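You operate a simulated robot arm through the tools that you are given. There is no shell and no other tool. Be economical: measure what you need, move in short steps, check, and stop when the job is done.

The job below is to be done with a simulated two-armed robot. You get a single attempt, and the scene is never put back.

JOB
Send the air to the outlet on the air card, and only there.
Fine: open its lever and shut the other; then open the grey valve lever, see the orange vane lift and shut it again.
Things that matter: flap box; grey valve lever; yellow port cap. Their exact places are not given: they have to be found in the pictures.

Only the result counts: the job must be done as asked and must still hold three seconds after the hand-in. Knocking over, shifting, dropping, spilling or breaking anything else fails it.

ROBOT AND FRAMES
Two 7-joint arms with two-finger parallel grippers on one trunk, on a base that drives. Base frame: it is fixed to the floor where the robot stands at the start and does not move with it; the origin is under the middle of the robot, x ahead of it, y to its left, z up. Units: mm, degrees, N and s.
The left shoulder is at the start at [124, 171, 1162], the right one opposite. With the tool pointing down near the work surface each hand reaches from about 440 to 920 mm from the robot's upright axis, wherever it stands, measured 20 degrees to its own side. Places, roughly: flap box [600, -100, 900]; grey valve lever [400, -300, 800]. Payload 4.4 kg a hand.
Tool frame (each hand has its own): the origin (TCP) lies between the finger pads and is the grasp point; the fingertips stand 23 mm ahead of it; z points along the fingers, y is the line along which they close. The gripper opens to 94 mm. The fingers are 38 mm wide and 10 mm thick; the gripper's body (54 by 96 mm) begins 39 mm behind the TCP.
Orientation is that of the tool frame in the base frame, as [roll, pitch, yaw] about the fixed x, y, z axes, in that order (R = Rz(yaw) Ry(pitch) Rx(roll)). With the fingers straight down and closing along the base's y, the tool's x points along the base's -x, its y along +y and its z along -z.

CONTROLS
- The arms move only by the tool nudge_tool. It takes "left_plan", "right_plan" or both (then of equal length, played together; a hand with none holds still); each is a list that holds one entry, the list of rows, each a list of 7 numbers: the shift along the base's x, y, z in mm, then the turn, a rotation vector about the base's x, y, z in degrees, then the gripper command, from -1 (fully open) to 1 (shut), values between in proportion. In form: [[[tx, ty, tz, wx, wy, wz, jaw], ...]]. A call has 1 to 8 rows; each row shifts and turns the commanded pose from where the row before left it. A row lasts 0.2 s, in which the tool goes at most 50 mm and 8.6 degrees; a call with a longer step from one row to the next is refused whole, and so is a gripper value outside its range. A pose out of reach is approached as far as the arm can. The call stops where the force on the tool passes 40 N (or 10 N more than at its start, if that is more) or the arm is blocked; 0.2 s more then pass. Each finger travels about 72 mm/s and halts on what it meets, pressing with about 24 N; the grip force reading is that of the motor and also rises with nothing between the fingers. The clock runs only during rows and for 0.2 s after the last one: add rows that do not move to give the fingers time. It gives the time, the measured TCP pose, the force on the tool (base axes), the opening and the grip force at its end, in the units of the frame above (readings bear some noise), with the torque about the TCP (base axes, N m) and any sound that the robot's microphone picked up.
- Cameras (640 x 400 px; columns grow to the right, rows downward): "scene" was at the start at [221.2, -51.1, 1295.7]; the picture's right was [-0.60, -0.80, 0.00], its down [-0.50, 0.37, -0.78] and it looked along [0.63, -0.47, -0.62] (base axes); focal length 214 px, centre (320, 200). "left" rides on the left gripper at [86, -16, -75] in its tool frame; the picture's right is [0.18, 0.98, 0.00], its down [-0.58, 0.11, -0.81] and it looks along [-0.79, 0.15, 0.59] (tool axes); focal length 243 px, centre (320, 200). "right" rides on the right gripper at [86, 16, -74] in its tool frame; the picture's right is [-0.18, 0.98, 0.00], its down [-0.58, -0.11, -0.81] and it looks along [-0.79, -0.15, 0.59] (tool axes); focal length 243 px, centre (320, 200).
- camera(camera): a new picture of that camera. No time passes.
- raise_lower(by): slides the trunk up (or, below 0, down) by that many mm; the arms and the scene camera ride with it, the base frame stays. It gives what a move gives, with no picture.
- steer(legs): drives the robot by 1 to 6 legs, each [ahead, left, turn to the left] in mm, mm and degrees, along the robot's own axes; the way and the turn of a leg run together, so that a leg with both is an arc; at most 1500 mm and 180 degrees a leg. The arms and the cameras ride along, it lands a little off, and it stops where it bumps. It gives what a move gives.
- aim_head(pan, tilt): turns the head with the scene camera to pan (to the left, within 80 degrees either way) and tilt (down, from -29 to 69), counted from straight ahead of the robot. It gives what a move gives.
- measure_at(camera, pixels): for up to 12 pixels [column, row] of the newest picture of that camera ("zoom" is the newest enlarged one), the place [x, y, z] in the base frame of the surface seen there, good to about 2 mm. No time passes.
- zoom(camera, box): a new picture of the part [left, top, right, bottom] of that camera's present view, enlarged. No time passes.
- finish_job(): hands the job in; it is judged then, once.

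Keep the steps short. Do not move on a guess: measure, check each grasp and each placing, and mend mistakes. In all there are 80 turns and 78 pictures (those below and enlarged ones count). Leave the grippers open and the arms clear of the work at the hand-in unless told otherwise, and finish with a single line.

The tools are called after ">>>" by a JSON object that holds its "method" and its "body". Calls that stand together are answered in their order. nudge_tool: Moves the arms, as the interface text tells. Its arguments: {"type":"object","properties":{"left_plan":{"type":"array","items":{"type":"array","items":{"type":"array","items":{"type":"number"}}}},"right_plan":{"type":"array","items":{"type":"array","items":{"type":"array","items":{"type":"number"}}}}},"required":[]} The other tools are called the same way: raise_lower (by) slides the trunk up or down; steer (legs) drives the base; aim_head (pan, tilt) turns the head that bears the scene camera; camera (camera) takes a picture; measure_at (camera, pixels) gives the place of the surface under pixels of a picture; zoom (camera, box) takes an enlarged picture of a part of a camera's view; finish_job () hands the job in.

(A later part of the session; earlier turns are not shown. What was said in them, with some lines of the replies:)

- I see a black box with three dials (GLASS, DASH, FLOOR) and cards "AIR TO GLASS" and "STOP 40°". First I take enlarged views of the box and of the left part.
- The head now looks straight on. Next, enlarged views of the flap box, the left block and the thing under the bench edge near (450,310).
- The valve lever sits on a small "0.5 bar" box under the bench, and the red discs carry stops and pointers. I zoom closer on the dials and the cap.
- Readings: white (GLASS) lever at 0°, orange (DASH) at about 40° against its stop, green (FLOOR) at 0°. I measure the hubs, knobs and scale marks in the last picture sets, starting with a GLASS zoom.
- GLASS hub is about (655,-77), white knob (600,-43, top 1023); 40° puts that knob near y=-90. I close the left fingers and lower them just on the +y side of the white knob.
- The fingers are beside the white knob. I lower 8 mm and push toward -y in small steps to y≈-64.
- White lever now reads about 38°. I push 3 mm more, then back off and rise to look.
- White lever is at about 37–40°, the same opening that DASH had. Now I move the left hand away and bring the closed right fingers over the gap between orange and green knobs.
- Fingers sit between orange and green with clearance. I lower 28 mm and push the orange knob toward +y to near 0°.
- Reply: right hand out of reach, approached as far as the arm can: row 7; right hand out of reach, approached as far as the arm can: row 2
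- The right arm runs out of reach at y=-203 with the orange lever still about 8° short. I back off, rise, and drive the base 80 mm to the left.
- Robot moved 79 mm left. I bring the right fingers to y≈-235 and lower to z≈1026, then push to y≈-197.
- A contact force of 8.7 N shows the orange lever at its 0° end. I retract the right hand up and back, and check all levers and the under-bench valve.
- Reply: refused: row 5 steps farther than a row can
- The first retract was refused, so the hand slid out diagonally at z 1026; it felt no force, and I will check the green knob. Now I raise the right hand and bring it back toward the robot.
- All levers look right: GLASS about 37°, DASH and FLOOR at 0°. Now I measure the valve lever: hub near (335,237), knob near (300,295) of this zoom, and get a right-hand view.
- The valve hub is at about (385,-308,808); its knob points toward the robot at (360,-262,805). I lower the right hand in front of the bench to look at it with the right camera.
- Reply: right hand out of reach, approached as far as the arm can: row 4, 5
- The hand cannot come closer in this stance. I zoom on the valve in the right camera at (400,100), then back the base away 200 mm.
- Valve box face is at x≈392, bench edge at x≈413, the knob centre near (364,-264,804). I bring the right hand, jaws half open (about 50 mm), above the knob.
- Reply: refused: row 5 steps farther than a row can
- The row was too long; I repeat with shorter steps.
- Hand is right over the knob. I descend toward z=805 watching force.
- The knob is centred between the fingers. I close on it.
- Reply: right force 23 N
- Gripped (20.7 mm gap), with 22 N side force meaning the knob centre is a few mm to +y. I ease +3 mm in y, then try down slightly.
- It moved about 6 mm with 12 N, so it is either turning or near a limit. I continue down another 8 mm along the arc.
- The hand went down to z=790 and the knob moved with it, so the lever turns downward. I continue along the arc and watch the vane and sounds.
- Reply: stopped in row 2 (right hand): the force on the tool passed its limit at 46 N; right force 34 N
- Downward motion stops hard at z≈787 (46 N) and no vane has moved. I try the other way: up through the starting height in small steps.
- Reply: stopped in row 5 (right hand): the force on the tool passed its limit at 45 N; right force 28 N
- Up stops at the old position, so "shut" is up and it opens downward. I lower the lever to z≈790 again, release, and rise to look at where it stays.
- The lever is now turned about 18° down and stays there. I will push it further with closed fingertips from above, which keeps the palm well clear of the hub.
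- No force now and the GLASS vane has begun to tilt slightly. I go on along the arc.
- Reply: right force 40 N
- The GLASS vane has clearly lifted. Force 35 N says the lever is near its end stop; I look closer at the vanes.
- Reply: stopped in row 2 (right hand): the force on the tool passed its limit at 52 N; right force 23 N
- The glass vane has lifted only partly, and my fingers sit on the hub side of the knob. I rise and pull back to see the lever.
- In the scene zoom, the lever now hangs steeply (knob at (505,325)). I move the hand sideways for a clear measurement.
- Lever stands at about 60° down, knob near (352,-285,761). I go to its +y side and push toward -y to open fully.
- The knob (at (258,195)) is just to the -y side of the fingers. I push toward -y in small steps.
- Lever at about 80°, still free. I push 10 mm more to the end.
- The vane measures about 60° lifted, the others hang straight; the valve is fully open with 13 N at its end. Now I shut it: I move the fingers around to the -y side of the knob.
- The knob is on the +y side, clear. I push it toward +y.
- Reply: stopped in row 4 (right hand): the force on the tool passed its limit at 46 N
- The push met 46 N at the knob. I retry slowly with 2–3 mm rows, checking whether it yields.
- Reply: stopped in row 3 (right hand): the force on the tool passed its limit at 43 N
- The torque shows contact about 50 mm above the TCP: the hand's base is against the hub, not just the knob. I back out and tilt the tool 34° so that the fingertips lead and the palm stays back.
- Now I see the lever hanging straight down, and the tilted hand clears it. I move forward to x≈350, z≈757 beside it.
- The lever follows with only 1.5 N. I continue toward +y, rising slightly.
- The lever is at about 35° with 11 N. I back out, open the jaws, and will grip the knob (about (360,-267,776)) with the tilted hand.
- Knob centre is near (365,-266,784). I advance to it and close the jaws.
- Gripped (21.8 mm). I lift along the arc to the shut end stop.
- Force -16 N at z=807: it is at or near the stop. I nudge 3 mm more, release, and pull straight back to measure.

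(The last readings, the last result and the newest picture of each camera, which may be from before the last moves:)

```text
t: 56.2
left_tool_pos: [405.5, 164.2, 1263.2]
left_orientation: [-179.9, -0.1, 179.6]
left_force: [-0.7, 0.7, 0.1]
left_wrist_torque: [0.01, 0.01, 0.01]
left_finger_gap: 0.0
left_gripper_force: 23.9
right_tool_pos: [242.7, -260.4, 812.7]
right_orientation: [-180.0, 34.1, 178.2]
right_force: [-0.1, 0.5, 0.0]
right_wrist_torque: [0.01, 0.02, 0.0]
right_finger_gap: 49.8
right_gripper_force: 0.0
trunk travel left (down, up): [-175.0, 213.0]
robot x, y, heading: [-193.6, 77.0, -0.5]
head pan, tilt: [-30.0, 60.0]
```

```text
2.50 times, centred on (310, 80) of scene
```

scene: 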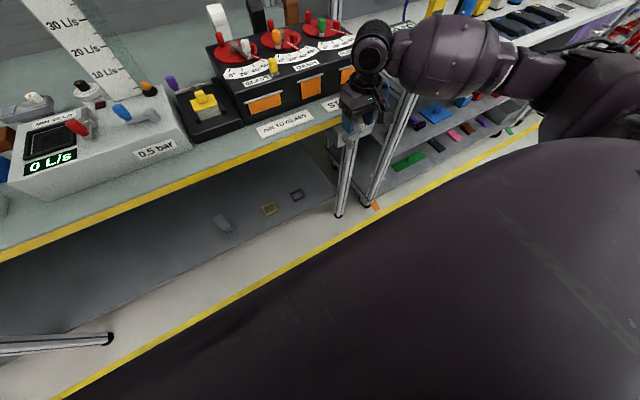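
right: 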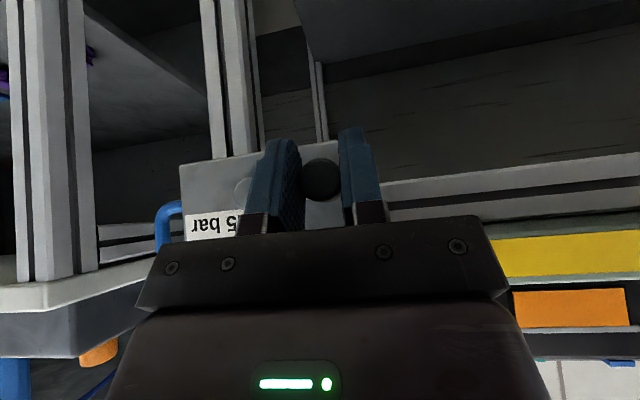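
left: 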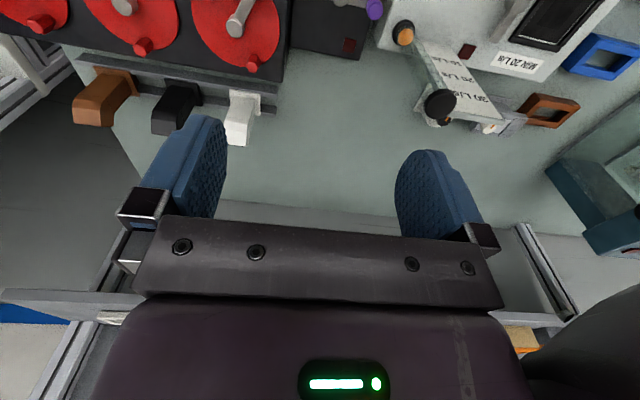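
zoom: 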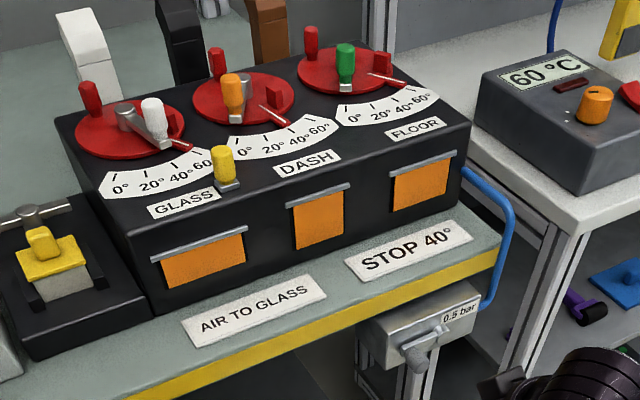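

The valve lever is level again, parallel to its box, and the GLASS vane hangs straight. I open both grippers and move the right hand a little further off.

>>> {"method": "nudge_tool", "body": {"left_plan": [[[0, 0, 0, 0, 0, 0, -1], [0, 0, 0, 0, 0, 0, -1], [0, 0, 0, 0, 0, 0, -1], [0, 0, 0, 0, 0, 0, -1]]], "right_plan": [[[-30, -10, 0, 0, 0, 0, -0.06], [-20, -20, 20, 0, 0, 0, -1], [0, -20, 30, 0, 0, 0, -1], [0, 0, 0, 0, 0, 0, -1]]]}}

>>> {"method": "camera", "body": {"camera": "scene"}}

>>> {"method": "zoom", "body": {"camera": "scene", "box": [200, 0, 360, 100]}}

>>> {"method": "measure_at", "body": {"camera": "zoom", "pixels": [[232, 175], [130, 205], [355, 150], [202, 100], [125, 190], [230, 155]]}}

```text
t: 57.2
left_tool_pos: [405.8, 164.5, 1262.6]
left_orientation: [180.0, 0.0, 179.5]
left_force: [0.4, 1.2, 0.3]
left_wrist_torque: [0.01, 0.01, 0.01]
left_finger_gap: 93.6
left_gripper_force: 0.1
right_tool_pos: [192.7, -313.0, 860.3]
right_orientation: [179.9, 34.1, 178.3]
right_force: [0.9, -0.3, 0.5]
right_wrist_torque: [-0.02, 0.01, 0.0]
right_finger_gap: 93.9
right_gripper_force: 0.1
trunk travel left (down, up): [-175.0, 213.0]
robot x, y, heading: [-198.4, 79.0, -0.6]
head pan, tilt: [-30.0, 60.0]
```

```text
13 pictures are left
```

scene: 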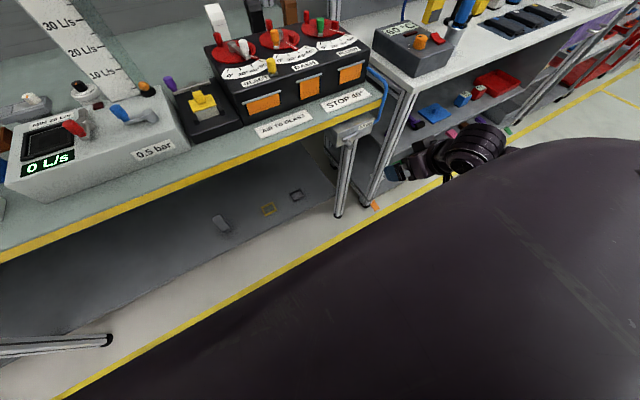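

```text
4.00 times, centred on (280, 50) of scene
```

zoom: 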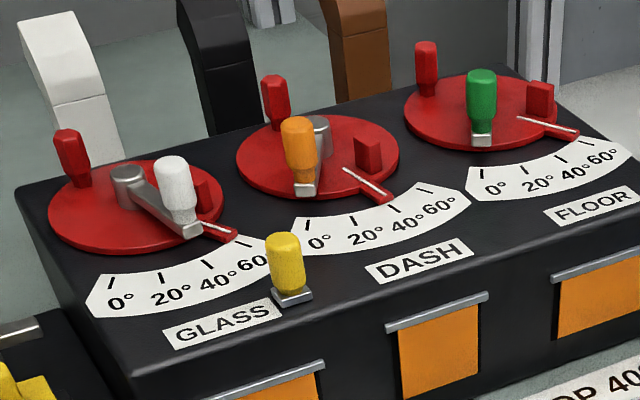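

```text
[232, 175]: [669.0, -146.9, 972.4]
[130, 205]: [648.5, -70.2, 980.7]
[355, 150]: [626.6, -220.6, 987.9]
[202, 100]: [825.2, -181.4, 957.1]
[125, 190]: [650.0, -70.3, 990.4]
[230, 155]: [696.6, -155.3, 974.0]
```

White reads about 38–40°, orange and green 0°, the stops and the yellow cap are untouched, the valve is shut and both grippers are open. I hand in.

>>> {"method": "finish_job", "body": {}}

```text
The job is handed in.
```

The air now goes only to GLASS: its lever is open at about 38–40°, DASH is shut and FLOOR was already shut; the orange GLASS vane lifted while the grey valve was open, and the valve is shut again.
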